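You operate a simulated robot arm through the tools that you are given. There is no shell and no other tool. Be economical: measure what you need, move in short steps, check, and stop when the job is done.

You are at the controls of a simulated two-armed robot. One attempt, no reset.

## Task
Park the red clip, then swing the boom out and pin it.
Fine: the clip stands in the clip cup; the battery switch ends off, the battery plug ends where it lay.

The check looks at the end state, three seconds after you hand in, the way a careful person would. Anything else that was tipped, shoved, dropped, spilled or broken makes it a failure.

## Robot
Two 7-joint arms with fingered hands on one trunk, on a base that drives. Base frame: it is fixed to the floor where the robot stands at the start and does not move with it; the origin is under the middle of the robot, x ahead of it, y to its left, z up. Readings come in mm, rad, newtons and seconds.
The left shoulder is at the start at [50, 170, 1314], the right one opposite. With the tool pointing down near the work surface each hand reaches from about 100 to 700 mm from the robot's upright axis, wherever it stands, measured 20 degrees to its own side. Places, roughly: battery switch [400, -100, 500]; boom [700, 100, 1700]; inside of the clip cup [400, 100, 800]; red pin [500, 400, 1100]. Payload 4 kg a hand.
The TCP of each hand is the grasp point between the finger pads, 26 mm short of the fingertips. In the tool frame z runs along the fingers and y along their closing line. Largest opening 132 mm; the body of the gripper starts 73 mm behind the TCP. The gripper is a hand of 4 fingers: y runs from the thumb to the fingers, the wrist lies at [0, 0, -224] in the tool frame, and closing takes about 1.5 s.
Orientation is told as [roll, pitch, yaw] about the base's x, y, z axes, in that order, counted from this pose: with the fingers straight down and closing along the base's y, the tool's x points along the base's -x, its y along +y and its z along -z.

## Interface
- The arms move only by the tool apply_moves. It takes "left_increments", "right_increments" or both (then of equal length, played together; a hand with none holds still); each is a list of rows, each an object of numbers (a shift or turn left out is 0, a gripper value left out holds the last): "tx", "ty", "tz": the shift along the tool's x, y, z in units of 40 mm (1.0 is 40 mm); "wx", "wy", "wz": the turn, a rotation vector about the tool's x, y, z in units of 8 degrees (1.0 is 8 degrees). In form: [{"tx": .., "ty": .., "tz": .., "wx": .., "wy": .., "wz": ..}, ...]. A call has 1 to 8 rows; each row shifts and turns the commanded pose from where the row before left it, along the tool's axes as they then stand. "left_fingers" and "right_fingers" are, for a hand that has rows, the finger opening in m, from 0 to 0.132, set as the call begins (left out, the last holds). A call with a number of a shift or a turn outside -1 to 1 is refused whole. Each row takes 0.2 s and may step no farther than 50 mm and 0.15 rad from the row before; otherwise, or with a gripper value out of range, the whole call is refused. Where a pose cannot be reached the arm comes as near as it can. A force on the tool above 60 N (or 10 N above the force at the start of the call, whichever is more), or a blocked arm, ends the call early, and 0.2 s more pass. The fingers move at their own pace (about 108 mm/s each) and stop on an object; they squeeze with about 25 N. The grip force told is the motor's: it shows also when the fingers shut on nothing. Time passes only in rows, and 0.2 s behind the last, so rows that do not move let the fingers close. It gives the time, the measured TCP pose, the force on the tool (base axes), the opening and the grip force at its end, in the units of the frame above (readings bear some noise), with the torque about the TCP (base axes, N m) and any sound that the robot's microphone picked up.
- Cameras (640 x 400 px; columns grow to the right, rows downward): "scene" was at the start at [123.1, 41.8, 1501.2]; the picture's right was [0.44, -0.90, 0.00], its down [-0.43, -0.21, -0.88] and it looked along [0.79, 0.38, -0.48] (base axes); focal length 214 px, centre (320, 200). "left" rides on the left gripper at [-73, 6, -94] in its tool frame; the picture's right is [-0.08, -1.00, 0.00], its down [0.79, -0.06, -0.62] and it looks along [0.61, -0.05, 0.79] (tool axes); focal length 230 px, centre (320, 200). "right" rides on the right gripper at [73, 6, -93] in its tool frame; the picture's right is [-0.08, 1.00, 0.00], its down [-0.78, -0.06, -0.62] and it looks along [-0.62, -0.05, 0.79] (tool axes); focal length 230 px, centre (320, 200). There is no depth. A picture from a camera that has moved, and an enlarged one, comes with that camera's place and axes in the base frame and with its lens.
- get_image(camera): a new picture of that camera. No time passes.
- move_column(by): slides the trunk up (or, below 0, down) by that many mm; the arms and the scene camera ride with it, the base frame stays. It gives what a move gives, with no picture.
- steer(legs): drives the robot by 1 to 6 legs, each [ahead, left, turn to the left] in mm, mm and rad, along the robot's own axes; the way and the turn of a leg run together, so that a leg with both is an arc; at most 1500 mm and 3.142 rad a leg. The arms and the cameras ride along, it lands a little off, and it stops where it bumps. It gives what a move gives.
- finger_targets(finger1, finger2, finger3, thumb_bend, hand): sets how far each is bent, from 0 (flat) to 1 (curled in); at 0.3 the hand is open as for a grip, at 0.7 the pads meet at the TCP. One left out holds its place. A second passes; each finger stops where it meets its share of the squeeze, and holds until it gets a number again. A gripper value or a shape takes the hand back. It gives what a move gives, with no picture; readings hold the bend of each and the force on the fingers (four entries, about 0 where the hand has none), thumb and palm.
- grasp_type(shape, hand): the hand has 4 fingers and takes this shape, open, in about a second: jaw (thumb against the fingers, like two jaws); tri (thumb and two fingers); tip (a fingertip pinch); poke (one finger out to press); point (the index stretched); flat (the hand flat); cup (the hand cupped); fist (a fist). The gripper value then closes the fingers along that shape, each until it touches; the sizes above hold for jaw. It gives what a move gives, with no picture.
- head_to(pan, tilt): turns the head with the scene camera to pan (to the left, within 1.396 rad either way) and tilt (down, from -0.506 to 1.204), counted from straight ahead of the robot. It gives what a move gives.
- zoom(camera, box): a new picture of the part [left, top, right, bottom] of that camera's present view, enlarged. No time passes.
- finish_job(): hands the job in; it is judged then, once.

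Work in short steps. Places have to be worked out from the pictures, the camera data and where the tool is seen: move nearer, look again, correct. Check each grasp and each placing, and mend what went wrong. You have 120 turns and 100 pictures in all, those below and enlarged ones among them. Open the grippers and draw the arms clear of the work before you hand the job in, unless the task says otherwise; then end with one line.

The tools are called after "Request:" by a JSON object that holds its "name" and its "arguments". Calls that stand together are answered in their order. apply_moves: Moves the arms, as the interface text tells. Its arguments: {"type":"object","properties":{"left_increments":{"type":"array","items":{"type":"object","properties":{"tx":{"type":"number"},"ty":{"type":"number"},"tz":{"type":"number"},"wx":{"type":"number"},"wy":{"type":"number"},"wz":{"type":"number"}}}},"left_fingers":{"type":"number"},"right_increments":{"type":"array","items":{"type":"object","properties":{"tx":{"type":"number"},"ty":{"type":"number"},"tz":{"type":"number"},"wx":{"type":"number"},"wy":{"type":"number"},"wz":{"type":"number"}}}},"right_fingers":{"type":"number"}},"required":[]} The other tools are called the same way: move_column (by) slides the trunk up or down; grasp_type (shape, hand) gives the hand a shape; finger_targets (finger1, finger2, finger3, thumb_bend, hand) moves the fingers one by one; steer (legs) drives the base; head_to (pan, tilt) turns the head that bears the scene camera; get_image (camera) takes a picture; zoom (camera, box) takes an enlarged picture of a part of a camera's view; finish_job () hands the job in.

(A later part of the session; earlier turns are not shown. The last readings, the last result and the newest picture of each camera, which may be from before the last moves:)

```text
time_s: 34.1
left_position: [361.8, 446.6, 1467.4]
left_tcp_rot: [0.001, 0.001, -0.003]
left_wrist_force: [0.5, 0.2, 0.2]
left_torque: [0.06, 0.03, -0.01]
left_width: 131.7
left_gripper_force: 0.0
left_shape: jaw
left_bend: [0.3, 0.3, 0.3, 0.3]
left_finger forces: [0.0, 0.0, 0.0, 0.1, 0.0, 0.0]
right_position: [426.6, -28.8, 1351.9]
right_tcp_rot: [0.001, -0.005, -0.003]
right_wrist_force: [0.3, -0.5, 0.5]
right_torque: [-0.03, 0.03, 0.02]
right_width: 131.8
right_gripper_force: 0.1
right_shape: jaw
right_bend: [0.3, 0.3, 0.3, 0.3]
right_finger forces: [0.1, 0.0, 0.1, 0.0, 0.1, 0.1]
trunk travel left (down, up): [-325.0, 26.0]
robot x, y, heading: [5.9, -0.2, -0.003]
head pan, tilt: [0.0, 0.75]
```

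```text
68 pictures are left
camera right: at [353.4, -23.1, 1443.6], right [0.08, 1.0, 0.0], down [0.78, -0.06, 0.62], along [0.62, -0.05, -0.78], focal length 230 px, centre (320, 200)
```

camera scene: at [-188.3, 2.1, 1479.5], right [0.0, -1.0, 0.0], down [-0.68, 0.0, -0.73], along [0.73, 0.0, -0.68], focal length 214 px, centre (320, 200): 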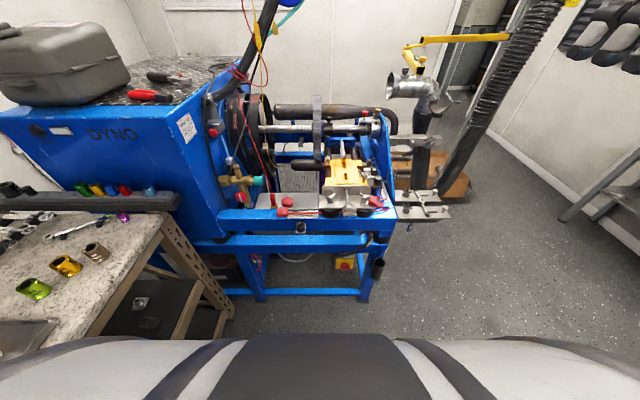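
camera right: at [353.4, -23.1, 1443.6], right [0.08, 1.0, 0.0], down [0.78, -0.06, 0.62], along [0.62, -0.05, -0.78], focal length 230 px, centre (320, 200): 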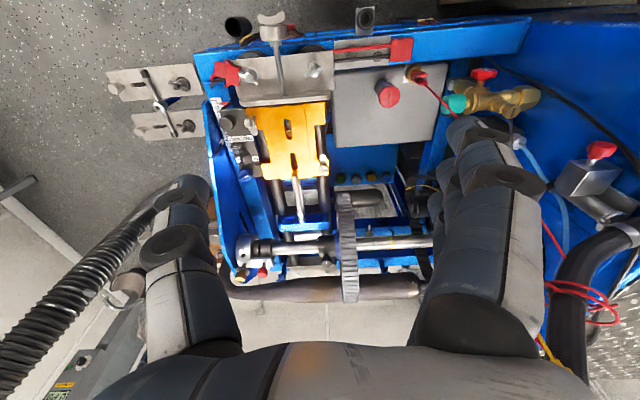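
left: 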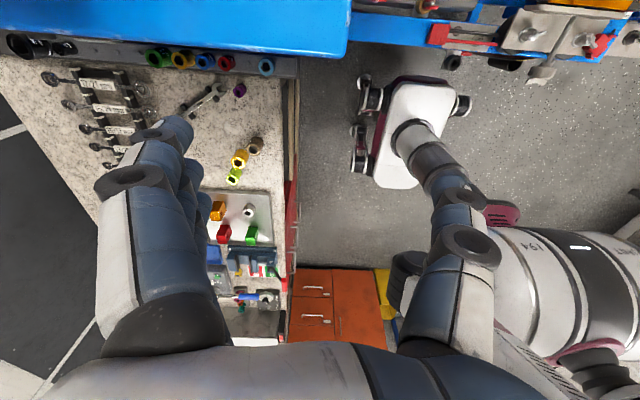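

I have a good overhead view. I zoom in on the clip, knob, plug and cup.

Request:
{"name": "zoom", "arguments": {"camera": "right", "box": [340, 0, 460, 120]}}

Request:
{"name": "head_to", "arguments": {"pan": 0.35, "tilt": 0.9}}

Request:
{"name": "get_image", "arguments": {"camera": "scene"}}

```text
3.33 times, centred on (400, 60) of right
camera zoom: at [353.4, -23.1, 1443.6], right [0.08, 1.0, 0.0], down [0.78, -0.06, 0.62], along [0.62, -0.05, -0.78], focal length 767 px, centre (53, 667)
```

zoom: 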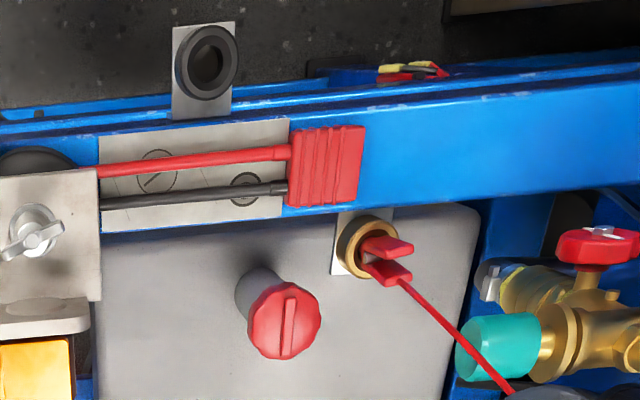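

```text
time_s: 34.9
left_position: [361.1, 447.4, 1467.7]
left_tcp_rot: [0.0, -0.001, -0.004]
left_wrist_force: [0.1, -0.4, 0.0]
left_torque: [-0.02, -0.02, 0.03]
left_width: 131.8
left_gripper_force: 0.2
left_shape: jaw
left_bend: [0.3, 0.3, 0.3, 0.3]
left_finger forces: [0.0, 0.1, 0.1, 0.1, 0.0, 0.1]
right_position: [426.6, -28.5, 1351.5]
right_tcp_rot: [0.001, -0.007, -0.003]
right_wrist_force: [0.2, 0.4, 0.1]
right_torque: [0.01, 0.01, 0.01]
right_width: 132.3
right_gripper_force: 0.1
right_shape: jaw
right_bend: [0.3, 0.3, 0.3, 0.3]
right_finger forces: [0.0, 0.1, 0.0, 0.1, 0.0, 0.1]
trunk travel left (down, up): [-325.0, 26.0]
robot x, y, heading: [4.7, 0.3, -0.004]
head pan, tilt: [0.351, 0.901]
```

```text
66 pictures are left
camera scene: at [115.1, 27.0, 1467.7], right [0.34, -0.94, 0.0], down [-0.74, -0.27, -0.62], along [0.58, 0.21, -0.78], focal length 214 px, centre (320, 200)
```

scene: 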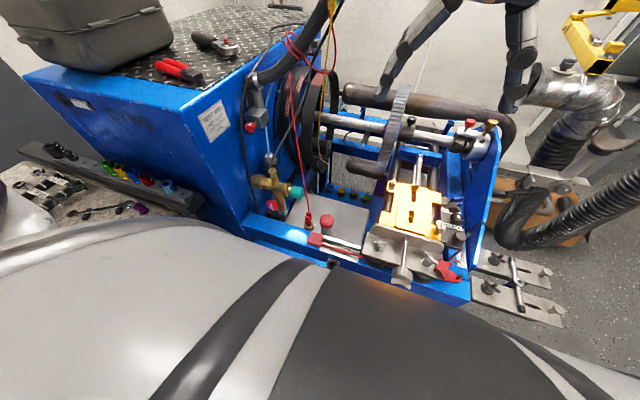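

Estimates: brass holder rim (475,195,833), clip top ≈ z 888, black cup rim (365,76,831). I pitch the right hand forward so the cable stays clear of the palm, and go to a point ahead of the clip.

Request:
{"name": "apply_moves", "arguments": {"right_increments": [{"wy": -1}, {"wy": -1}, {"wy": -1}, {"wy": -1}, {"wy": -0.3, "tx": 0.55, "ty": 0.55, "tz": 0.69}, {"tx": 0.55, "ty": 0.55, "tz": 0.69}, {"tx": 0.55, "ty": 0.55, "tz": 0.69}, {"tx": 0.55, "ty": 0.55, "tz": 0.69}], "right_fingers": 0.08}}

Request:
{"name": "apply_moves", "arguments": {"right_increments": [{"tx": 0.55, "ty": 0.55, "tz": 0.69}, {"tx": 0.55, "ty": 0.55, "tz": 0.69}, {"tx": 0.55, "ty": 0.55, "tz": 0.69}, {"tx": 0.55, "ty": 0.55, "tz": 0.69}]}}

Request:
{"name": "get_image", "arguments": {"camera": "right"}}

Request:
{"name": "zoom", "arguments": {"camera": "scene", "box": [240, 100, 400, 260]}}

```text
time_s: 36.7
left_position: [363.0, 447.9, 1468.7]
left_tcp_rot: [0.001, 0.0, -0.004]
left_wrist_force: [-0.2, -0.7, -0.1]
left_torque: [-0.02, -0.01, -0.01]
left_width: 131.7
left_gripper_force: 0.0
left_shape: jaw
left_bend: [0.3, 0.3, 0.3, 0.3]
left_finger forces: [0.0, 0.0, 0.0, 0.0, 0.0, 0.0]
right_position: [420.1, 62.9, 1227.9]
right_tcp_rot: [0.074, -0.602, -0.057]
right_wrist_force: [-0.3, -0.5, -0.1]
right_torque: [0.02, 0.0, 0.03]
right_width: 80.4
right_gripper_force: 0.0
right_shape: jaw
right_bend: [0.71, 0.71, 0.71, 0.69]
right_finger forces: [0.1, 0.1, 0.1, 0.1, 0.1, 0.0]
trunk travel left (down, up): [-325.0, 26.0]
robot x, y, heading: [4.4, -4.3, -0.008]
head pan, tilt: [0.351, 0.901]
```

```text
time_s: 37.9
left_position: [360.0, 447.3, 1468.0]
left_tcp_rot: [-0.001, -0.001, -0.002]
left_wrist_force: [1.1, 0.2, 1.0]
left_torque: [-0.01, -0.01, 0.0]
left_width: 131.9
left_gripper_force: 0.1
left_shape: jaw
left_bend: [0.3, 0.3, 0.3, 0.3]
left_finger forces: [0.0, 0.0, 0.0, 0.1, 0.0, 0.0]
right_position: [446.4, 128.7, 1101.8]
right_tcp_rot: [0.088, -0.621, -0.151]
right_wrist_force: [0.4, 0.4, 0.2]
right_torque: [0.02, -0.03, 0.01]
right_width: 80.2
right_gripper_force: 0.1
right_shape: jaw
right_bend: [0.71, 0.71, 0.71, 0.69]
right_finger forces: [0.0, 0.1, 0.1, 0.0, 0.0, 0.0]
trunk travel left (down, up): [-325.0, 26.0]
robot x, y, heading: [4.2, 2.2, -0.003]
head pan, tilt: [0.351, 0.901]
stopped in row 4 (right hand): the arm was blocked; the commanded pose is now the measured one
```

```text
65 pictures are left
camera right: at [333.2, 143.1, 1135.1], right [0.16, 0.98, 0.12], down [0.27, -0.16, 0.95], along [0.95, -0.12, -0.28], focal length 230 px, centre (320, 200)
```

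right: 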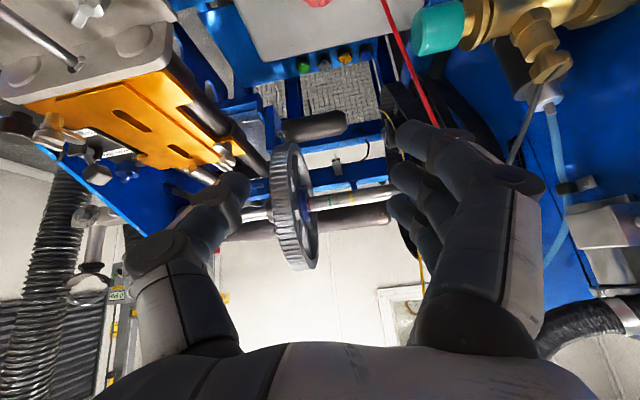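

```text
2.50 times, centred on (320, 180) of scene
camera zoom: at [114.1, 26.7, 1467.9], right [0.34, -0.94, 0.0], down [-0.74, -0.27, -0.62], along [0.58, 0.21, -0.78], focal length 536 px, centre (320, 250)
```

zoom: 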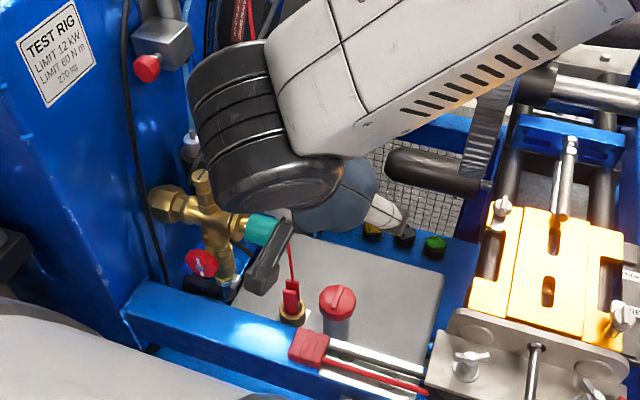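

The right arm is blocked (awkward crossing). I retract it, and will turn the robot left so the clip lies on the right hand's own side.

Request:
{"name": "apply_moves", "arguments": {"right_increments": [{"tz": -1, "ty": -0.5}, {"tz": -1, "ty": -0.5}, {"tz": -1, "ty": -0.5}, {"tz": -1, "ty": -0.5}, {"tz": -1, "ty": -0.5}, {"tz": -0.5, "ty": -1}]}}

Request:
{"name": "head_to", "arguments": {"pan": 1.3, "tilt": 0.3}}

Request:
{"name": "get_image", "arguments": {"camera": "scene"}}

```text
time_s: 39.3
left_position: [360.6, 443.8, 1468.1]
left_tcp_rot: [0.002, 0.0, -0.003]
left_wrist_force: [0.0, 0.1, -0.3]
left_torque: [0.05, -0.01, 0.01]
left_width: 131.6
left_gripper_force: 0.1
left_shape: jaw
left_bend: [0.3, 0.3, 0.3, 0.3]
left_finger forces: [0.0, 0.0, 0.1, 0.0, 0.0, 0.0]
right_position: [306.2, -15.1, 1266.3]
right_tcp_rot: [0.075, -0.615, -0.15]
right_wrist_force: [24.4, 13.2, -5.9]
right_torque: [-0.65, -0.01, -2.32]
right_width: 80.2
right_gripper_force: 0.1
right_shape: jaw
right_bend: [0.71, 0.71, 0.71, 0.69]
right_finger forces: [0.0, 0.0, 0.0, 0.1, 0.0, 0.0]
trunk travel left (down, up): [-325.0, 26.0]
robot x, y, heading: [-0.6, -3.8, -0.004]
head pan, tilt: [0.351, 0.901]
```

```text
time_s: 40.5
left_position: [362.2, 446.9, 1467.8]
left_tcp_rot: [-0.001, 0.0, -0.006]
left_wrist_force: [-0.2, -0.6, 0.3]
left_torque: [-0.02, 0.01, 0.0]
left_width: 131.7
left_gripper_force: 0.0
left_shape: jaw
left_bend: [0.3, 0.3, 0.3, 0.3]
left_finger forces: [0.0, 0.1, 0.1, 0.0, 0.0, 0.1]
right_position: [306.8, -11.5, 1269.0]
right_tcp_rot: [0.083, -0.613, -0.153]
right_wrist_force: [6.4, 2.1, 2.9]
right_torque: [0.02, 0.65, -0.28]
right_width: 80.5
right_gripper_force: 0.1
right_shape: jaw
right_bend: [0.71, 0.71, 0.71, 0.69]
right_finger forces: [0.0, 0.0, 0.1, 0.0, 0.1, 0.0]
trunk travel left (down, up): [-325.0, 26.0]
robot x, y, heading: [4.2, 2.2, -0.002]
head pan, tilt: [1.3, 0.3]
```

```text
63 pictures are left
camera scene: at [137.8, 7.9, 1519.2], right [0.07, -1.0, 0.0], down [-0.3, -0.02, -0.95], along [0.95, 0.06, -0.3], focal length 214 px, centre (320, 200)
```

scene: 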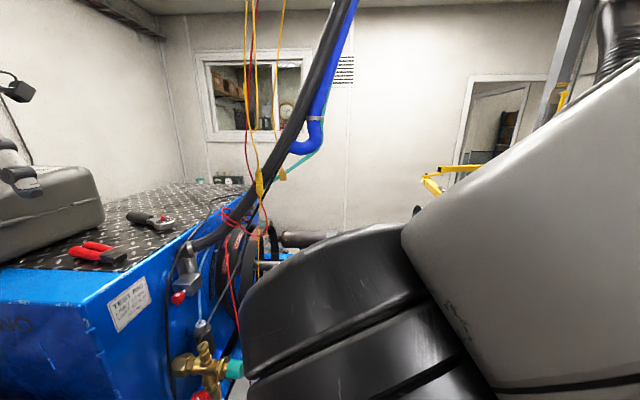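

The right arm presses near the head (contact force 24 N, head blocked). I move the right hand right and forward, straightening it up.

Request:
{"name": "apply_moves", "arguments": {"right_increments": [{"ty": -1, "tz": 0.5}, {"ty": -1, "tz": 0.5}, {"ty": -1, "tz": 0.3}, {"ty": -1, "wy": 1}, {"ty": -1, "wy": 1}, {"ty": -1, "wy": 1}, {"ty": -0.5, "wy": 1, "wz": -0.5}, {"wy": 0.4, "wx": -0.5, "wz": -0.5}]}}

Request:
{"name": "head_to", "arguments": {"pan": 1.3, "tilt": 0.5}}

Request:
{"name": "get_image", "arguments": {"camera": "scene"}}

```text
refused: row 7 steps farther than a row can; nothing moved
```

```text
time_s: 41.2
left_position: [361.3, 448.3, 1467.5]
left_tcp_rot: [-0.001, 0.001, -0.005]
left_wrist_force: [0.1, -0.3, -0.3]
left_torque: [0.0, 0.0, 0.03]
left_width: 131.8
left_gripper_force: 0.0
left_shape: jaw
left_bend: [0.3, 0.3, 0.3, 0.3]
left_finger forces: [0.0, 0.0, 0.1, 0.1, 0.0, 0.0]
right_position: [306.2, -14.7, 1265.3]
right_tcp_rot: [0.071, -0.609, -0.147]
right_wrist_force: [12.9, 3.4, -6.6]
right_torque: [-0.23, -0.51, -0.57]
right_width: 80.4
right_gripper_force: 0.0
right_shape: jaw
right_bend: [0.71, 0.71, 0.71, 0.69]
right_finger forces: [0.0, 0.1, 0.0, 0.1, 0.0, 0.0]
trunk travel left (down, up): [-325.0, 26.0]
robot x, y, heading: [3.6, -0.8, 0.002]
head pan, tilt: [1.3, 0.499]
```

```text
62 pictures are left
camera scene: at [136.7, 12.4, 1513.1], right [0.12, -0.99, 0.0], down [-0.36, -0.04, -0.93], along [0.92, 0.11, -0.36], focal length 214 px, centre (320, 200)
```

scene: 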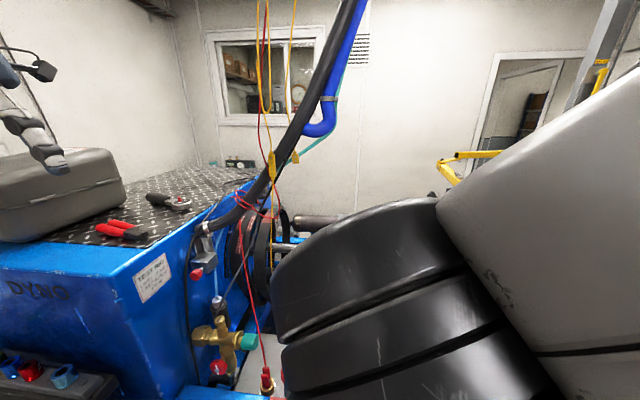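

Row too large; I split turn and shift.

Request:
{"name": "apply_moves", "arguments": {"right_increments": [{"ty": -1, "tz": 0.5}, {"ty": -1, "tz": 0.5}, {"ty": -1, "tz": 0.3}, {"ty": -1, "wy": 1}, {"ty": -1, "wy": 1}, {"ty": -1, "wy": 1}, {"wy": 1}, {"wy": 0.3, "wx": -0.5, "wz": -0.8}]}}

Request:
{"name": "head_to", "arguments": {"pan": 1.3, "tilt": 0.5}}

Request:
{"name": "get_image", "arguments": {"camera": "scene"}}

```text
time_s: 43.0
left_position: [361.5, 445.7, 1469.3]
left_tcp_rot: [0.001, -0.002, -0.005]
left_wrist_force: [-0.4, -0.6, -0.1]
left_torque: [0.0, 0.0, 0.01]
left_width: 131.8
left_gripper_force: 0.1
left_shape: jaw
left_bend: [0.3, 0.3, 0.3, 0.3]
left_finger forces: [0.1, 0.1, 0.1, 0.1, 0.0, 0.0]
right_position: [351.8, -208.2, 1238.2]
right_tcp_rot: [0.133, -0.029, 0.02]
right_wrist_force: [0.2, -0.6, 0.3]
right_torque: [0.04, -0.04, 0.02]
right_width: 80.2
right_gripper_force: 0.1
right_shape: jaw
right_bend: [0.71, 0.71, 0.71, 0.69]
right_finger forces: [0.0, 0.0, 0.0, 0.1, 0.1, 0.0]
right hand out of reach, approached as far as the arm can: row 1, 2, 3
trunk travel left (down, up): [-325.0, 26.0]
robot x, y, heading: [1.8, -0.2, -0.003]
head pan, tilt: [1.3, 0.499]
```

```text
time_s: 43.6
left_position: [362.4, 447.3, 1467.7]
left_tcp_rot: [-0.001, -0.002, -0.004]
left_wrist_force: [-0.1, -0.2, -0.2]
left_torque: [0.04, 0.01, 0.01]
left_width: 131.4
left_gripper_force: 0.1
left_shape: jaw
left_bend: [0.3, 0.3, 0.3, 0.3]
left_finger forces: [0.1, 0.0, 0.0, 0.1, 0.0, 0.0]
right_position: [351.9, -204.8, 1238.5]
right_tcp_rot: [0.131, -0.031, 0.017]
right_wrist_force: [-0.3, 0.8, -0.8]
right_torque: [-0.01, -0.01, -0.03]
right_width: 80.3
right_gripper_force: 0.1
right_shape: jaw
right_bend: [0.71, 0.71, 0.71, 0.69]
right_finger forces: [0.0, 0.1, 0.1, 0.1, 0.0, 0.1]
trunk travel left (down, up): [-325.0, 26.0]
robot x, y, heading: [0.3, 1.5, -0.008]
head pan, tilt: [1.3, 0.499]
```

```text
61 pictures are left
camera scene: at [69.1, 88.9, 1501.6], right [0.96, -0.27, 0.0], down [-0.13, -0.46, -0.88], along [0.24, 0.85, -0.48], focal length 214 px, centre (320, 200)
```

scene: 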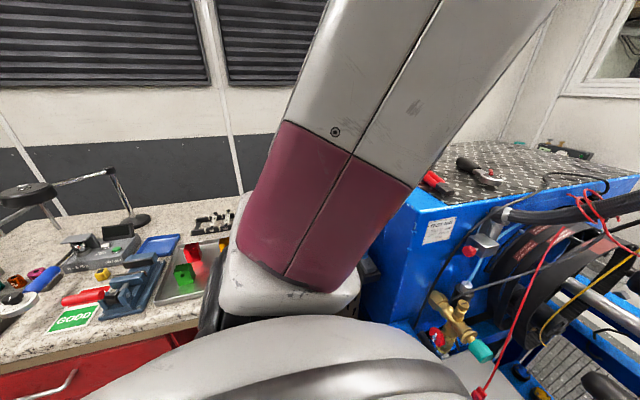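

The left is clear at hand height. I turn the robot 0.6 rad left in place, after backing 40 mm.

Request:
{"name": "steer", "arguments": {"legs": [[-40, 0, 0], [0, 0, 0.3], [0, 0, 0.3]]}}

Request:
{"name": "head_to", "arguments": {"pan": -0.1, "tilt": 0.8}}

Request:
{"name": "get_image", "arguments": {"camera": "scene"}}

Request:
{"name": "get_image", "arguments": {"camera": "right"}}

```text
time_s: 46.5
left_position: [4.9, 573.6, 1467.8]
left_tcp_rot: [0.0, 0.001, 0.597]
left_wrist_force: [-0.9, 0.3, -0.1]
left_torque: [-0.01, 0.01, -0.01]
left_width: 131.6
left_gripper_force: 0.1
left_shape: jaw
left_bend: [0.3, 0.3, 0.3, 0.3]
left_finger forces: [0.1, 0.1, 0.1, 0.1, 0.0, 0.1]
right_position: [367.4, 29.4, 1238.2]
right_tcp_rot: [0.132, -0.032, 0.623]
right_wrist_force: [-0.6, -0.6, 0.3]
right_torque: [-0.02, 0.0, -0.02]
right_width: 80.1
right_gripper_force: 0.1
right_shape: jaw
right_bend: [0.71, 0.71, 0.71, 0.69]
right_finger forces: [0.1, 0.0, 0.0, 0.0, 0.0, 0.0]
trunk travel left (down, up): [-325.0, 26.0]
robot x, y, heading: [-35.2, -3.2, 0.603]
head pan, tilt: [1.3, 0.499]
```

```text
time_s: 48.0
left_position: [5.0, 572.5, 1466.4]
left_tcp_rot: [0.0, 0.0, 0.598]
left_wrist_force: [0.0, 0.1, 0.9]
left_torque: [0.02, 0.0, 0.0]
left_width: 131.7
left_gripper_force: 0.0
left_shape: jaw
left_bend: [0.3, 0.3, 0.3, 0.3]
left_finger forces: [0.1, 0.1, 0.0, 0.1, 0.0, 0.1]
right_position: [368.1, 27.3, 1238.6]
right_tcp_rot: [0.132, -0.029, 0.621]
right_wrist_force: [-0.1, 0.3, 0.3]
right_torque: [-0.01, 0.05, -0.04]
right_width: 80.3
right_gripper_force: 0.0
right_shape: jaw
right_bend: [0.71, 0.71, 0.71, 0.69]
right_finger forces: [0.0, 0.0, 0.1, 0.0, 0.0, 0.1]
trunk travel left (down, up): [-325.0, 26.0]
robot x, y, heading: [-35.1, -1.2, 0.606]
head pan, tilt: [-0.099, 0.799]
```

```text
60 pictures are left
camera scene: at [68.7, 63.2, 1475.6], right [0.48, -0.88, 0.0], down [-0.63, -0.34, -0.7], along [0.61, 0.33, -0.72], focal length 214 px, centre (320, 200)
```

scene: 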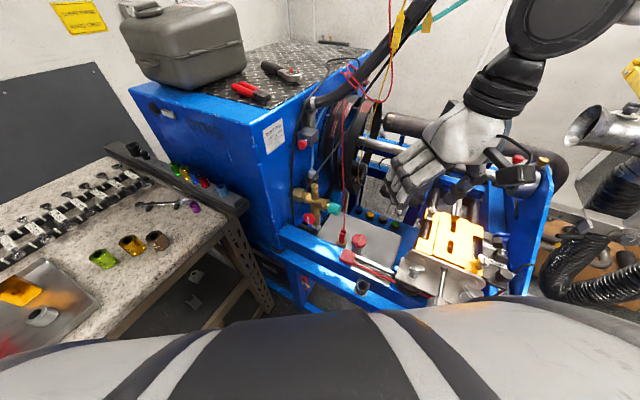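

```text
59 pictures are left
camera right: at [308.7, -21.6, 1329.0], right [-0.52, 0.85, 0.13], down [0.7, 0.33, 0.63], along [0.49, 0.42, -0.77], focal length 230 px, centre (320, 200)
```

right: 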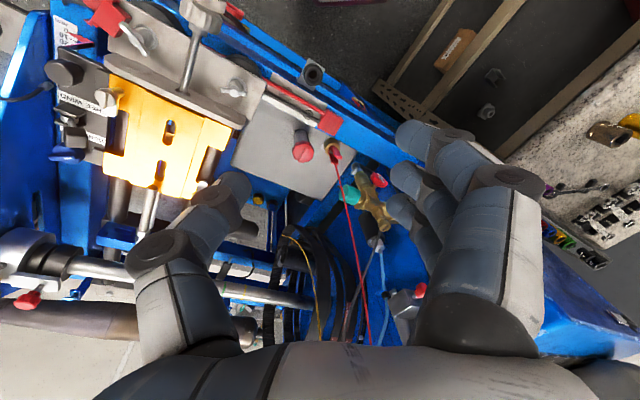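

The clip is now straight ahead of the right hand. I level the roll, pitch the fingers forward, and approach partway.

Request:
{"name": "apply_moves", "arguments": {"right_increments": [{"wx": 0.95}, {"wy": -1}, {"wy": -1}, {"wy": -1}, {"wy": -1, "tz": 0.5}, {"tz": 1, "ty": 0.3, "tx": 0.2}, {"tz": 1, "ty": 0.3, "tx": 0.2}, {"tz": 1, "ty": 0.3, "tx": 0.2}]}}

Request:
{"name": "get_image", "arguments": {"camera": "right"}}

Request:
{"name": "zoom", "arguments": {"camera": "scene", "box": [280, 150, 440, 310]}}

```text
time_s: 49.8
left_position: [5.4, 572.6, 1467.2]
left_tcp_rot: [0.0, 0.002, 0.599]
left_wrist_force: [-0.1, 0.7, -0.4]
left_torque: [-0.04, 0.04, -0.01]
left_width: 131.5
left_gripper_force: 0.0
left_shape: jaw
left_bend: [0.3, 0.3, 0.3, 0.3]
left_finger forces: [0.0, 0.1, 0.0, 0.1, 0.1, 0.1]
right_position: [427.4, 127.0, 1133.2]
right_tcp_rot: [0.0, -0.589, 0.622]
right_wrist_force: [-0.3, 0.4, 0.0]
right_torque: [0.01, 0.02, 0.01]
right_width: 80.2
right_gripper_force: 0.1
right_shape: jaw
right_bend: [0.71, 0.71, 0.71, 0.69]
right_finger forces: [0.1, 0.1, 0.1, 0.0, 0.0, 0.0]
right hand out of reach, approached as far as the arm can: row 4, 5
trunk travel left (down, up): [-325.0, 26.0]
robot x, y, heading: [-37.1, -2.6, 0.602]
head pan, tilt: [-0.099, 0.799]
```

```text
58 pictures are left
camera right: at [331.8, 64.7, 1168.7], right [-0.53, 0.85, 0.04], down [0.29, 0.13, 0.95], along [0.8, 0.51, -0.31], focal length 230 px, centre (320, 200)
```

right: 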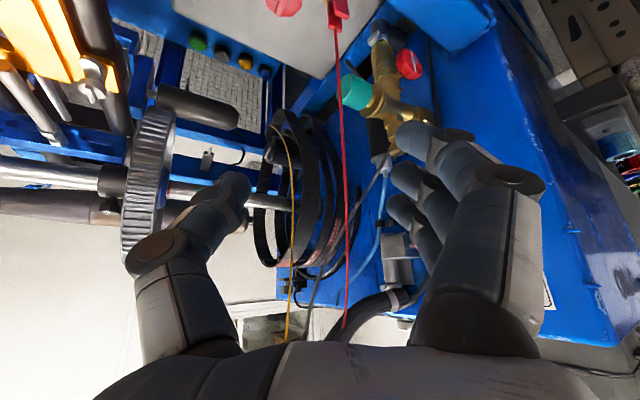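

```text
2.50 times, centred on (360, 230) of scene
camera zoom: at [70.0, 64.3, 1475.4], right [0.48, -0.88, 0.0], down [-0.63, -0.34, -0.7], along [0.61, 0.33, -0.72], focal length 536 px, centre (220, 125)
```

zoom: 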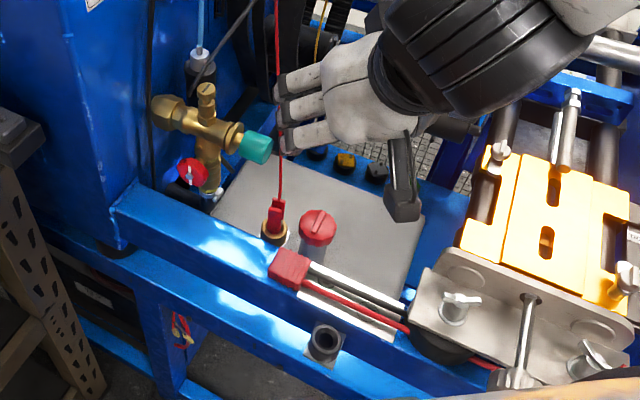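

Refined clip: (468,197), top ≈888. I move to a pre-grasp 125 mm short along the fingers and check.

Request:
{"name": "apply_moves", "arguments": {"right_increments": [{"tx": 0.5, "ty": 0.2, "tz": 0.8}, {"tx": 0.5, "ty": 0.2, "tz": 0.8}, {"tx": 0.5, "ty": 0.2, "tz": 0.8}, {"tx": 0.5, "ty": 0.2, "tz": 0.8}]}}

Request:
{"name": "get_image", "arguments": {"camera": "right"}}

Request:
{"name": "zoom", "arguments": {"camera": "scene", "box": [310, 180, 410, 280]}}

```text
time_s: 50.8
left_position: [5.7, 572.5, 1466.1]
left_tcp_rot: [0.001, 0.002, 0.599]
left_wrist_force: [-0.4, -0.1, -0.4]
left_torque: [-0.01, 0.03, 0.01]
left_width: 131.8
left_gripper_force: 0.0
left_shape: jaw
left_bend: [0.3, 0.3, 0.3, 0.3]
left_finger forces: [0.1, 0.0, 0.0, 0.0, 0.0, 0.1]
right_position: [412.0, 151.6, 982.8]
right_tcp_rot: [-0.003, -0.59, 0.622]
right_wrist_force: [0.1, 0.5, 0.0]
right_torque: [-0.01, -0.02, -0.01]
right_width: 80.3
right_gripper_force: 0.1
right_shape: jaw
right_bend: [0.71, 0.71, 0.71, 0.69]
right_finger forces: [0.1, 0.0, 0.0, 0.0, 0.0, 0.1]
trunk travel left (down, up): [-325.0, 26.0]
robot x, y, heading: [-38.8, -0.2, 0.597]
head pan, tilt: [-0.099, 0.799]
```

```text
56 pictures are left
camera right: at [315.5, 89.8, 1018.8], right [-0.53, 0.85, 0.04], down [0.29, 0.13, 0.95], along [0.8, 0.51, -0.31], focal length 230 px, centre (320, 200)
```

right: 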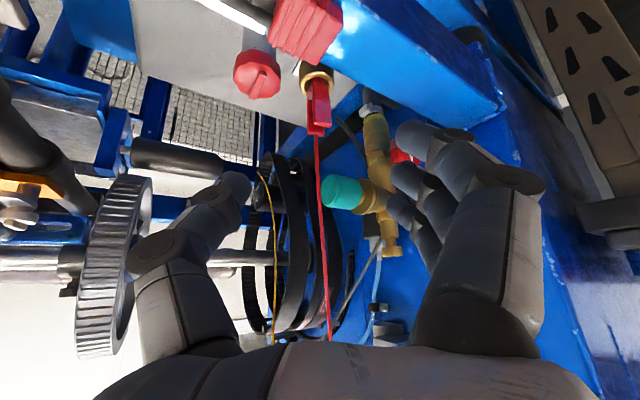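

```text
4.00 times, centred on (360, 230) of scene
camera zoom: at [69.3, 63.6, 1475.5], right [0.48, -0.88, 0.0], down [-0.63, -0.34, -0.7], along [0.61, 0.33, -0.72], focal length 858 px, centre (160, 80)
```

zoom: 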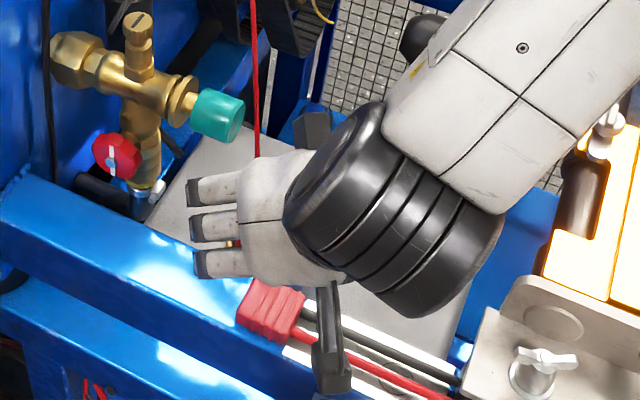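

The line-up is good: the clip lies on the finger axis. I advance 125 mm along the fingers and close.

Request:
{"name": "apply_moves", "arguments": {"right_increments": [{"tz": 0.78}, {"tz": 0.78}, {"tz": 0.78}, {"tz": 0.78}]}}

Request:
{"name": "get_image", "arguments": {"camera": "right"}}

```text
time_s: 51.8
left_position: [4.8, 571.4, 1468.6]
left_tcp_rot: [0.0, -0.001, 0.598]
left_wrist_force: [-0.6, -0.6, 0.5]
left_torque: [-0.04, 0.02, -0.01]
left_width: 131.6
left_gripper_force: 0.1
left_shape: jaw
left_bend: [0.3, 0.3, 0.3, 0.3]
left_finger forces: [0.1, 0.1, 0.0, 0.0, 0.0, 0.0]
right_position: [469.0, 192.4, 877.4]
right_tcp_rot: [-0.002, -0.588, 0.622]
right_wrist_force: [0.1, 1.2, -0.4]
right_torque: [0.03, -0.02, -0.02]
right_width: 80.5
right_gripper_force: 0.1
right_shape: jaw
right_bend: [0.71, 0.71, 0.71, 0.69]
right_finger forces: [0.1, 0.0, 0.0, 0.0, 0.1, 0.0]
trunk travel left (down, up): [-325.0, 26.0]
robot x, y, heading: [-35.1, 1.1, 0.599]
head pan, tilt: [-0.099, 0.799]
```

```text
54 pictures are left
camera right: at [373.5, 131.2, 914.0], right [-0.53, 0.85, 0.04], down [0.29, 0.13, 0.95], along [0.8, 0.51, -0.31], focal length 230 px, centre (320, 200)
```

right: 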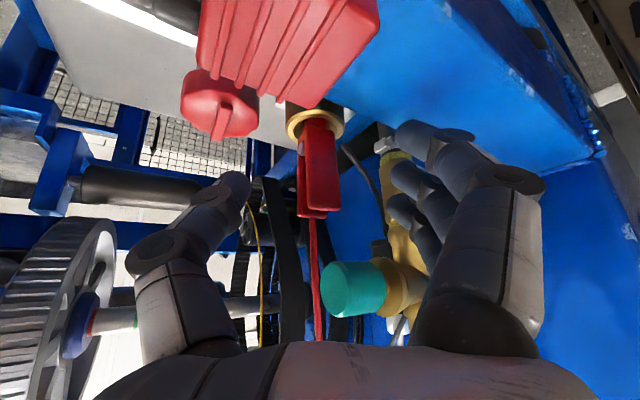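

The clip sits between thumb and fingers. I close the hand.

Request:
{"name": "apply_moves", "arguments": {"right_increments": [{"tx": 0.1}, {}, {}, {}, {}, {}, {}, {}], "right_fingers": 0.0}}

Request:
{"name": "get_image", "arguments": {"camera": "right"}}

```text
time_s: 53.6
left_position: [5.8, 571.0, 1468.7]
left_tcp_rot: [-0.001, -0.001, 0.599]
left_wrist_force: [-1.1, 0.9, 0.1]
left_torque: [-0.01, 0.0, 0.03]
left_width: 131.7
left_gripper_force: 0.0
left_shape: jaw
left_bend: [0.3, 0.3, 0.3, 0.3]
left_finger forces: [0.0, 0.0, 0.1, 0.1, 0.1, 0.0]
right_position: [466.3, 190.9, 876.9]
right_tcp_rot: [-0.001, -0.59, 0.623]
right_wrist_force: [0.3, -0.9, -0.4]
right_torque: [-0.05, -0.03, -0.01]
right_width: 6.5
right_gripper_force: 24.6
right_shape: jaw
right_bend: [0.68, 0.71, 0.68, 0.7]
right_finger forces: [0.0, 7.7, 11.0, 0.0, 21.0, 0.1]
trunk travel left (down, up): [-325.0, 26.0]
robot x, y, heading: [-37.1, 0.5, 0.601]
head pan, tilt: [-0.099, 0.799]
```

```text
53 pictures are left
camera right: at [370.1, 129.3, 913.4], right [-0.53, 0.85, 0.04], down [0.29, 0.13, 0.95], along [0.8, 0.51, -0.31], focal length 230 px, centre (320, 200)
```

right: 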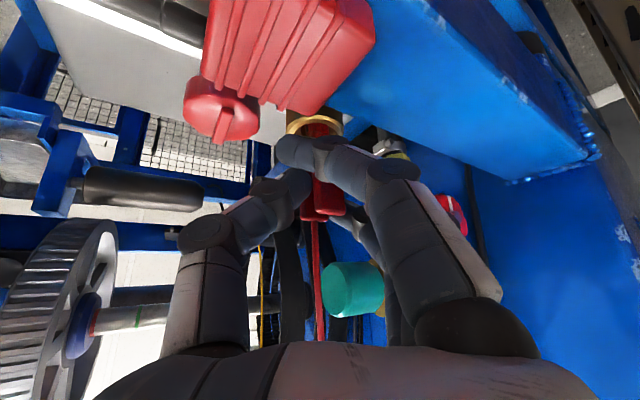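

Two fingers and thumb hold the clip (21 N). I lift it straight up 100 mm and look.

Request:
{"name": "apply_moves", "arguments": {"right_increments": [{"tx": -0.28, "tz": -0.42}, {"tx": -0.28, "tz": -0.42}, {"tx": -0.28, "tz": -0.42}, {"tx": -0.28, "tz": -0.42}, {"tx": -0.28, "tz": -0.42}]}}

Request:
{"name": "get_image", "arguments": {"camera": "right"}}

Request:
{"name": "zoom", "arguments": {"camera": "scene", "box": [300, 170, 400, 300]}}

```text
time_s: 54.8
left_position: [3.7, 571.6, 1468.0]
left_tcp_rot: [0.0, 0.001, 0.599]
left_wrist_force: [-0.3, -0.5, -0.1]
left_torque: [0.0, -0.03, -0.02]
left_width: 131.5
left_gripper_force: 0.0
left_shape: jaw
left_bend: [0.3, 0.3, 0.3, 0.3]
left_finger forces: [0.0, 0.0, 0.0, 0.0, 0.0, 0.0]
right_position: [466.9, 190.9, 978.8]
right_tcp_rot: [-0.001, -0.59, 0.623]
right_wrist_force: [0.7, 0.2, -0.1]
right_torque: [0.0, -0.01, 0.04]
right_width: 5.7
right_gripper_force: 25.2
right_shape: jaw
right_bend: [0.68, 0.71, 0.68, 0.71]
right_finger forces: [0.1, 6.2, 14.5, 0.0, 20.7, 0.1]
trunk travel left (down, up): [-325.0, 26.0]
robot x, y, heading: [-35.5, -0.2, 0.598]
head pan, tilt: [-0.099, 0.799]
```

```text
52 pictures are left
camera right: at [371.1, 129.6, 1015.0], right [-0.53, 0.85, 0.04], down [0.29, 0.13, 0.95], along [0.8, 0.51, -0.31], focal length 230 px, centre (320, 200)
```

right: 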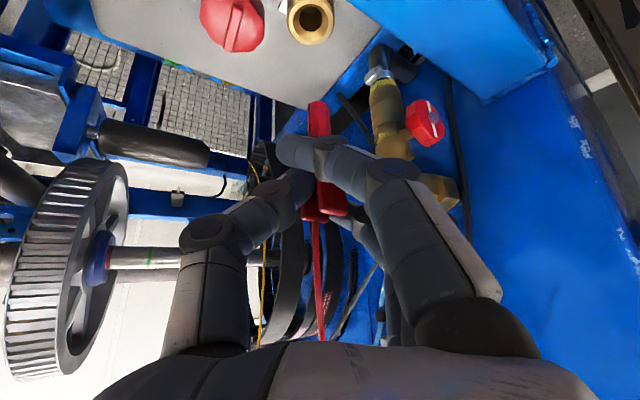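

```text
3.08 times, centred on (350, 235) of scene
camera zoom: at [68.4, 63.0, 1475.6], right [0.48, -0.88, 0.0], down [-0.63, -0.34, -0.7], along [0.61, 0.33, -0.72], focal length 660 px, centre (228, 92)
```

zoom: 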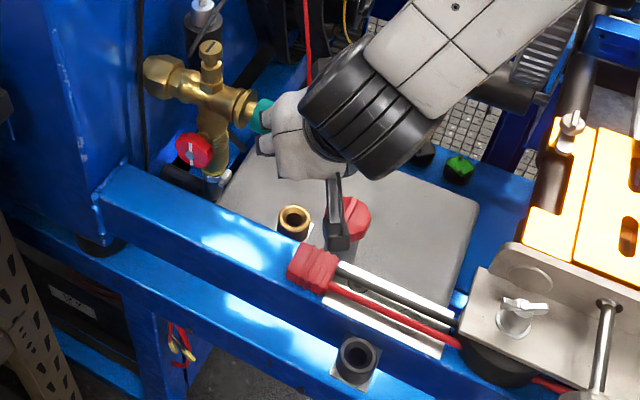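

The clip is out, its bottom about 60 mm below the TCP. I carry it level to above the black cup (363,77,831).

Request:
{"name": "apply_moves", "arguments": {"right_increments": [{"tx": 0.615, "ty": -0.165, "tz": -0.41}, {"tx": 0.615, "ty": -0.165, "tz": -0.41}, {"tx": 0.615, "ty": -0.165, "tz": -0.41}, {"tx": 0.615, "ty": -0.165, "tz": -0.41}, {"tx": 0.615, "ty": -0.165, "tz": -0.41}]}}

Request:
{"name": "get_image", "arguments": {"camera": "right"}}

Request:
{"name": "zoom", "arguments": {"camera": "scene", "box": [300, 200, 440, 320]}}

```text
time_s: 56.0
left_position: [5.1, 571.0, 1467.4]
left_tcp_rot: [0.0, 0.0, 0.597]
left_wrist_force: [-0.3, 0.1, 0.9]
left_torque: [-0.01, -0.02, 0.0]
left_width: 131.7
left_gripper_force: 0.0
left_shape: jaw
left_bend: [0.3, 0.3, 0.3, 0.3]
left_finger forces: [0.0, 0.0, 0.0, 0.0, 0.0, 0.0]
right_position: [364.8, 79.3, 977.4]
right_tcp_rot: [0.0, -0.589, 0.625]
right_wrist_force: [0.3, 0.9, -1.0]
right_torque: [-0.01, -0.02, 0.0]
right_width: 5.3
right_gripper_force: 25.1
right_shape: jaw
right_bend: [0.68, 0.71, 0.68, 0.71]
right_finger forces: [0.0, 6.3, 14.8, 0.1, 20.7, 0.1]
trunk travel left (down, up): [-325.0, 26.0]
robot x, y, heading: [-38.5, -1.1, 0.597]
head pan, tilt: [-0.099, 0.799]
```

```text
50 pictures are left
camera right: at [269.7, 17.8, 1014.5], right [-0.53, 0.85, 0.04], down [0.29, 0.13, 0.95], along [0.8, 0.51, -0.31], focal length 230 px, centre (320, 200)
```

right: 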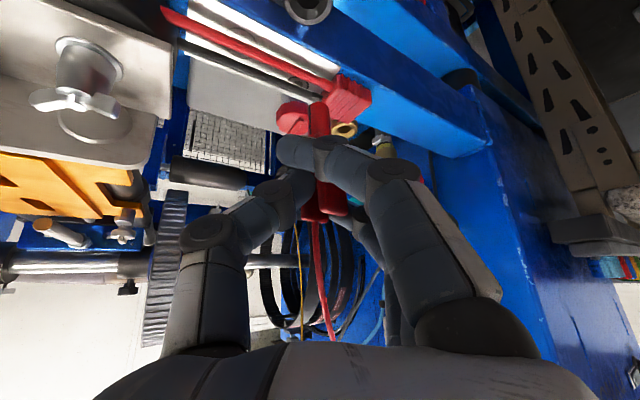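

```text
3.33 times, centred on (370, 260) of scene
camera zoom: at [68.7, 62.8, 1475.6], right [0.48, -0.88, 0.0], down [-0.63, -0.34, -0.7], along [0.61, 0.33, -0.72], focal length 715 px, centre (153, 0)
```

zoom: 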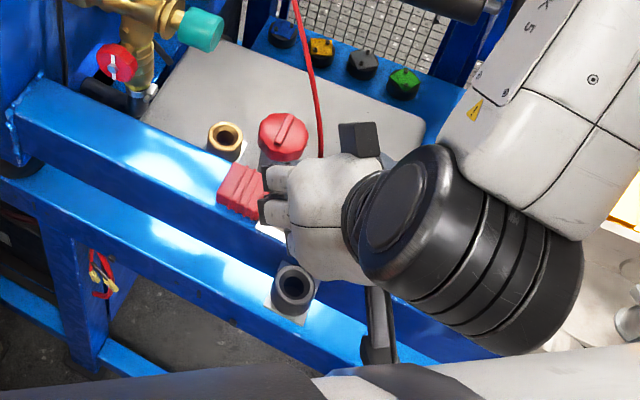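

I lower 60 mm and then compare the clip tip with the cup in the hand camera.

Request:
{"name": "apply_moves", "arguments": {"right_increments": [{"tx": 0.28, "tz": 0.42}, {"tx": 0.28, "tz": 0.42}, {"tx": 0.28, "tz": 0.42}]}}

Request:
{"name": "zoom", "arguments": {"camera": "right", "box": [240, 0, 400, 120]}}

Request:
{"name": "zoom", "arguments": {"camera": "scene", "box": [320, 230, 420, 310]}}

```text
time_s: 56.8
left_position: [5.7, 572.2, 1468.3]
left_tcp_rot: [0.0, 0.0, 0.599]
left_wrist_force: [0.1, -0.2, -1.0]
left_torque: [0.01, -0.03, -0.02]
left_width: 131.7
left_gripper_force: 0.1
left_shape: jaw
left_bend: [0.3, 0.3, 0.3, 0.3]
left_finger forces: [0.0, 0.0, 0.0, 0.0, 0.1, 0.0]
right_position: [364.6, 78.1, 917.5]
right_tcp_rot: [0.001, -0.59, 0.623]
right_wrist_force: [0.2, 0.2, -0.3]
right_torque: [-0.01, 0.02, 0.02]
right_width: 5.3
right_gripper_force: 25.1
right_shape: jaw
right_bend: [0.68, 0.71, 0.68, 0.71]
right_finger forces: [0.0, 6.0, 14.6, 0.0, 20.8, 0.0]
trunk travel left (down, up): [-325.0, 26.0]
robot x, y, heading: [-35.4, 0.8, 0.603]
head pan, tilt: [-0.099, 0.799]
```

```text
3.33 times, centred on (320, 60) of right
camera zoom: at [269.8, 17.0, 954.1], right [-0.53, 0.85, 0.04], down [0.29, 0.13, 0.95], along [0.8, 0.51, -0.31], focal length 767 px, centre (320, 667)
```

zoom: 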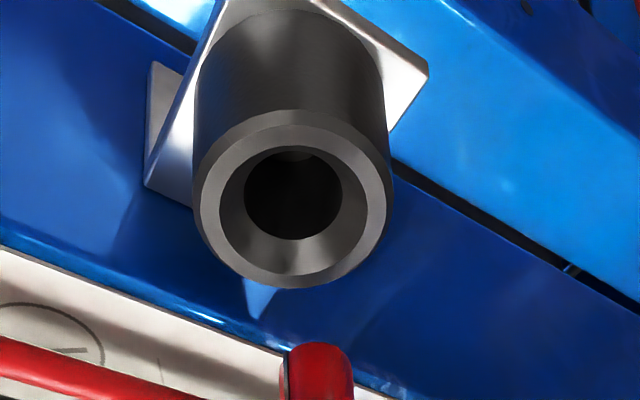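

```text
5.00 times, centred on (370, 270) of scene
camera zoom: at [69.0, 63.2, 1475.5], right [0.48, -0.88, 0.0], down [-0.63, -0.34, -0.7], along [0.61, 0.33, -0.72], focal length 1072 px, centre (70, -150)
```

zoom: 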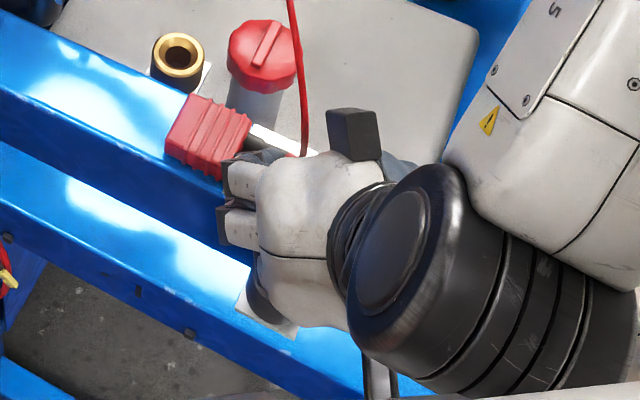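

Cup rim re-triangulates to (365,76,822). I nudge and lower 22 mm and compare again.

Request:
{"name": "apply_moves", "arguments": {"right_increments": [{"tx": 0.21, "ty": -0.035, "tz": 0.19}, {"tx": 0.21, "ty": -0.035, "tz": 0.19}]}}

Request:
{"name": "zoom", "arguments": {"camera": "right", "box": [240, 0, 400, 120]}}

```text
time_s: 57.4
left_position: [4.7, 571.6, 1468.2]
left_tcp_rot: [-0.001, 0.0, 0.599]
left_wrist_force: [-0.5, -0.6, -1.1]
left_torque: [0.03, 0.01, 0.0]
left_width: 132.1
left_gripper_force: 0.1
left_shape: jaw
left_bend: [0.3, 0.3, 0.3, 0.3]
left_finger forces: [0.0, 0.1, 0.0, 0.0, 0.0, 0.0]
right_position: [362.9, 77.2, 907.4]
right_tcp_rot: [-0.002, -0.589, 0.622]
right_wrist_force: [-0.4, 0.9, 0.1]
right_torque: [-0.02, 0.0, 0.01]
right_width: 5.5
right_gripper_force: 25.4
right_shape: jaw
right_bend: [0.68, 0.71, 0.68, 0.71]
right_finger forces: [0.0, 6.0, 14.7, 0.1, 20.8, 0.1]
right hand out of reach, approached as far as the arm can: row 2
trunk travel left (down, up): [-325.0, 26.0]
robot x, y, heading: [-33.3, 0.7, 0.6]
head pan, tilt: [-0.099, 0.799]
```

```text
3.33 times, centred on (320, 60) of right
camera zoom: at [268.1, 14.2, 942.8], right [-0.53, 0.85, 0.04], down [0.29, 0.13, 0.95], along [0.8, 0.51, -0.31], focal length 767 px, centre (320, 667)
```

zoom: 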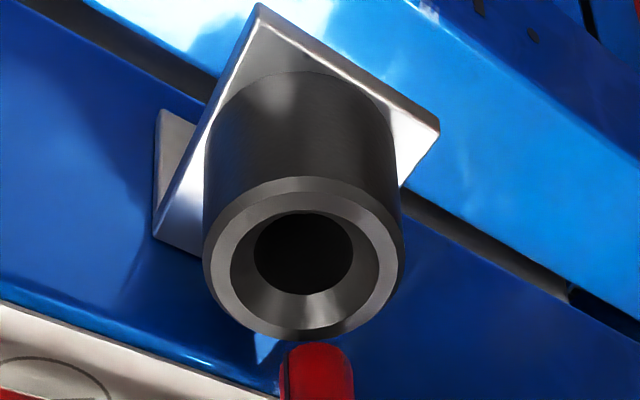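

The arm is too folded to go lower. I lift 30 mm, back the robot 110 mm along its heading, and re-extend.

Request:
{"name": "apply_moves", "arguments": {"right_increments": [{"tx": -0.28, "tz": -0.42}, {"tx": -0.14, "tz": -0.21}]}}

Request:
{"name": "steer", "arguments": {"legs": [[-110, 0, 0]]}}

```text
time_s: 58.0
left_position: [3.6, 571.8, 1467.7]
left_tcp_rot: [0.001, -0.001, 0.599]
left_wrist_force: [0.2, -1.5, 0.2]
left_torque: [0.01, 0.0, -0.02]
left_width: 132.1
left_gripper_force: 0.0
left_shape: jaw
left_bend: [0.3, 0.3, 0.3, 0.3]
left_finger forces: [0.0, 0.0, 0.1, 0.1, 0.1, 0.1]
right_position: [361.6, 75.6, 937.2]
right_tcp_rot: [-0.002, -0.587, 0.624]
right_wrist_force: [-0.1, 0.1, 0.7]
right_torque: [-0.01, 0.03, 0.05]
right_width: 5.5
right_gripper_force: 25.5
right_shape: jaw
right_bend: [0.68, 0.71, 0.68, 0.71]
right_finger forces: [0.0, 5.9, 14.8, 0.0, 20.8, 0.0]
trunk travel left (down, up): [-325.0, 26.0]
robot x, y, heading: [-36.8, -1.1, 0.601]
head pan, tilt: [-0.099, 0.799]
```

```text
time_s: 59.2
left_position: [-86.6, 508.0, 1467.6]
left_tcp_rot: [0.001, 0.001, 0.597]
left_wrist_force: [-0.2, 0.1, -0.7]
left_torque: [0.02, -0.03, -0.02]
left_width: 131.9
left_gripper_force: 0.1
left_shape: jaw
left_bend: [0.3, 0.3, 0.3, 0.3]
left_finger forces: [0.1, 0.2, 0.1, 0.1, 0.0, 0.0]
right_position: [270.4, 14.4, 936.6]
right_tcp_rot: [-0.001, -0.592, 0.624]
right_wrist_force: [-0.9, 0.6, -0.8]
right_torque: [0.01, -0.01, -0.02]
right_width: 5.3
right_gripper_force: 25.3
right_shape: jaw
right_bend: [0.68, 0.71, 0.68, 0.71]
right_finger forces: [0.1, 6.0, 14.8, 0.1, 20.7, 0.1]
trunk travel left (down, up): [-325.0, 26.0]
robot x, y, heading: [-129.3, -63.7, 0.607]
head pan, tilt: [-0.099, 0.799]
```

I re-extend to above the cup.

Request:
{"name": "apply_moves", "arguments": {"right_increments": [{"tx": -0.668, "ty": -0.047, "tz": 0.617}, {"tx": -0.668, "ty": -0.047, "tz": 0.617}, {"tx": -0.668, "ty": -0.047, "tz": 0.617}]}}

Request:
{"name": "apply_moves", "arguments": {"right_increments": [{"tx": 0.16, "tz": 0.25}, {"tx": 0.16, "tz": 0.25}]}}

Request:
{"name": "zoom", "arguments": {"camera": "right", "box": [240, 0, 400, 120]}}

```text
time_s: 60.0
left_position: [-85.3, 508.5, 1466.9]
left_tcp_rot: [0.001, 0.0, 0.598]
left_wrist_force: [0.0, -0.5, -0.1]
left_torque: [-0.03, 0.05, 0.0]
left_width: 131.8
left_gripper_force: 0.0
left_shape: jaw
left_bend: [0.3, 0.3, 0.3, 0.3]
left_finger forces: [0.0, 0.0, 0.0, 0.0, 0.1, 0.1]
right_position: [363.4, 70.9, 920.6]
right_tcp_rot: [0.0, -0.59, 0.624]
right_wrist_force: [-0.3, 0.3, -1.0]
right_torque: [0.0, 0.02, 0.03]
right_width: 5.2
right_gripper_force: 25.0
right_shape: jaw
right_bend: [0.68, 0.71, 0.68, 0.71]
right_finger forces: [0.0, 6.3, 15.1, 0.0, 20.7, 0.0]
trunk travel left (down, up): [-325.0, 26.0]
robot x, y, heading: [-127.6, -62.9, 0.602]
head pan, tilt: [-0.099, 0.799]
```

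```text
time_s: 60.6
left_position: [-90.5, 507.7, 1470.1]
left_tcp_rot: [0.0, -0.005, 0.599]
left_wrist_force: [-0.1, 0.1, 0.1]
left_torque: [0.0, -0.03, 0.03]
left_width: 131.6
left_gripper_force: 0.1
left_shape: jaw
left_bend: [0.3, 0.3, 0.3, 0.3]
left_finger forces: [0.0, 0.0, 0.0, 0.1, 0.0, 0.0]
right_position: [361.1, 72.3, 900.3]
right_tcp_rot: [0.0, -0.6, 0.624]
right_wrist_force: [-2.5, -2.5, 32.0]
right_torque: [0.27, -0.53, -0.05]
right_width: 6.9
right_gripper_force: 25.1
right_shape: jaw
right_bend: [0.68, 0.72, 0.69, 0.71]
right_finger forces: [0.0, 7.7, 19.1, 0.0, 27.4, 0.0]
trunk travel left (down, up): [-325.0, 26.0]
robot x, y, heading: [-131.1, -60.2, 0.603]
head pan, tilt: [-0.099, 0.799]
```

```text
3.33 times, centred on (320, 60) of right
camera zoom: at [264.8, 10.1, 935.5], right [-0.53, 0.85, 0.04], down [0.28, 0.13, 0.95], along [0.8, 0.52, -0.3], focal length 767 px, centre (320, 667)
```

zoom: 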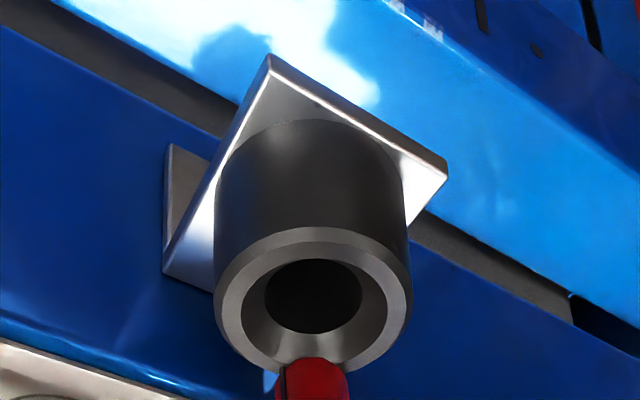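

Contact on the far rim (32 N): the tip reaches lower and ~13 mm further forward than assumed. I raise 10 mm, shift 13 mm back, and look.

Request:
{"name": "apply_moves", "arguments": {"right_increments": [{"tx": -0.139, "tz": -0.208}, {"tx": 0.27, "tz": -0.18}]}}

Request:
{"name": "zoom", "arguments": {"camera": "right", "box": [240, 20, 400, 140]}}

```text
time_s: 61.2
left_position: [-87.6, 508.1, 1468.8]
left_tcp_rot: [0.0, 0.0, 0.598]
left_wrist_force: [-0.4, -0.3, -1.1]
left_torque: [0.05, -0.01, 0.03]
left_width: 131.7
left_gripper_force: 0.2
left_shape: jaw
left_bend: [0.3, 0.3, 0.3, 0.3]
left_finger forces: [0.1, 0.0, 0.0, 0.0, 0.0, 0.0]
right_position: [351.0, 64.0, 903.7]
right_tcp_rot: [-0.001, -0.589, 0.623]
right_wrist_force: [0.0, -0.3, 0.0]
right_torque: [-0.01, -0.01, 0.0]
right_width: 6.3
right_gripper_force: 24.7
right_shape: jaw
right_bend: [0.68, 0.72, 0.68, 0.71]
right_finger forces: [0.0, 6.9, 15.3, 0.0, 20.6, 0.0]
trunk travel left (down, up): [-325.0, 26.0]
robot x, y, heading: [-132.0, -67.4, 0.597]
head pan, tilt: [-0.099, 0.799]
```

```text
3.33 times, centred on (320, 80) of right
camera zoom: at [255.4, 2.6, 941.3], right [-0.53, 0.85, 0.04], down [0.29, 0.13, 0.95], along [0.8, 0.51, -0.31], focal length 767 px, centre (320, 600)
```

zoom: 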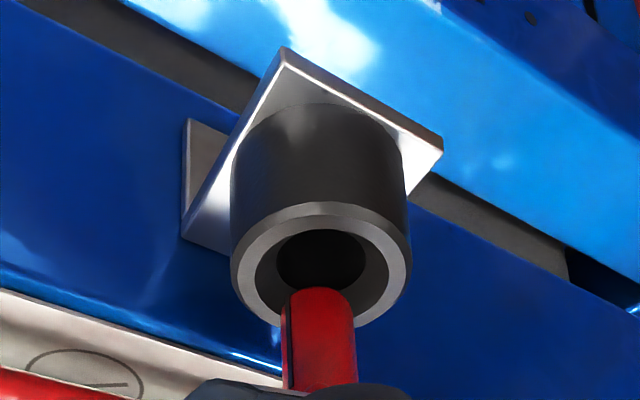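

Lateral alignment is good; the tip is still a few mm forward. I shift 4 mm more back and lower gently 12 mm.

Request:
{"name": "apply_moves", "arguments": {"right_increments": [{"tx": 0.083, "tz": -0.056}, {"tx": 0.083, "tz": 0.125}, {"tx": 0.083, "tz": 0.125}]}}

Request:
{"name": "zoom", "arguments": {"camera": "right", "box": [240, 20, 400, 140]}}

```text
time_s: 62.0
left_position: [-88.0, 509.6, 1467.4]
left_tcp_rot: [0.0, -0.003, 0.599]
left_wrist_force: [-0.3, -1.1, 1.3]
left_torque: [-0.02, -0.02, 0.01]
left_width: 131.7
left_gripper_force: 0.1
left_shape: jaw
left_bend: [0.3, 0.3, 0.3, 0.3]
left_finger forces: [0.1, 0.0, 0.1, 0.0, 0.0, 0.0]
right_position: [347.5, 62.6, 894.8]
right_tcp_rot: [0.0, -0.59, 0.624]
right_wrist_force: [-1.0, -1.3, 9.0]
right_torque: [0.04, -0.15, 0.0]
right_width: 6.3
right_gripper_force: 24.7
right_shape: jaw
right_bend: [0.68, 0.72, 0.68, 0.71]
right_finger forces: [0.0, 7.9, 15.5, 0.1, 21.9, 0.0]
trunk travel left (down, up): [-325.0, 26.0]
robot x, y, heading: [-127.9, -63.7, 0.597]
head pan, tilt: [-0.099, 0.799]
```

```text
3.33 times, centred on (320, 80) of right
camera zoom: at [251.6, 0.7, 931.4], right [-0.53, 0.85, 0.04], down [0.28, 0.13, 0.95], along [0.8, 0.51, -0.31], focal length 767 px, centre (320, 600)
```

zoom: 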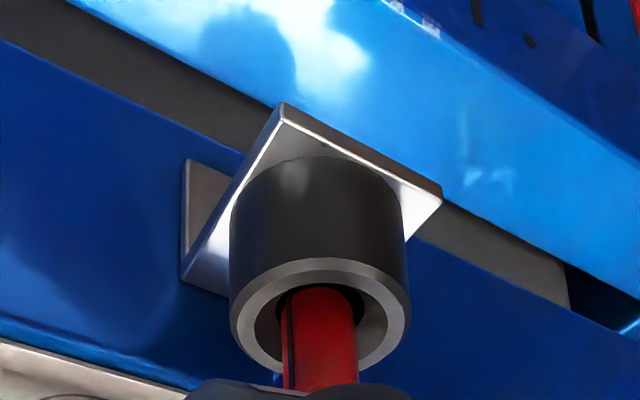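

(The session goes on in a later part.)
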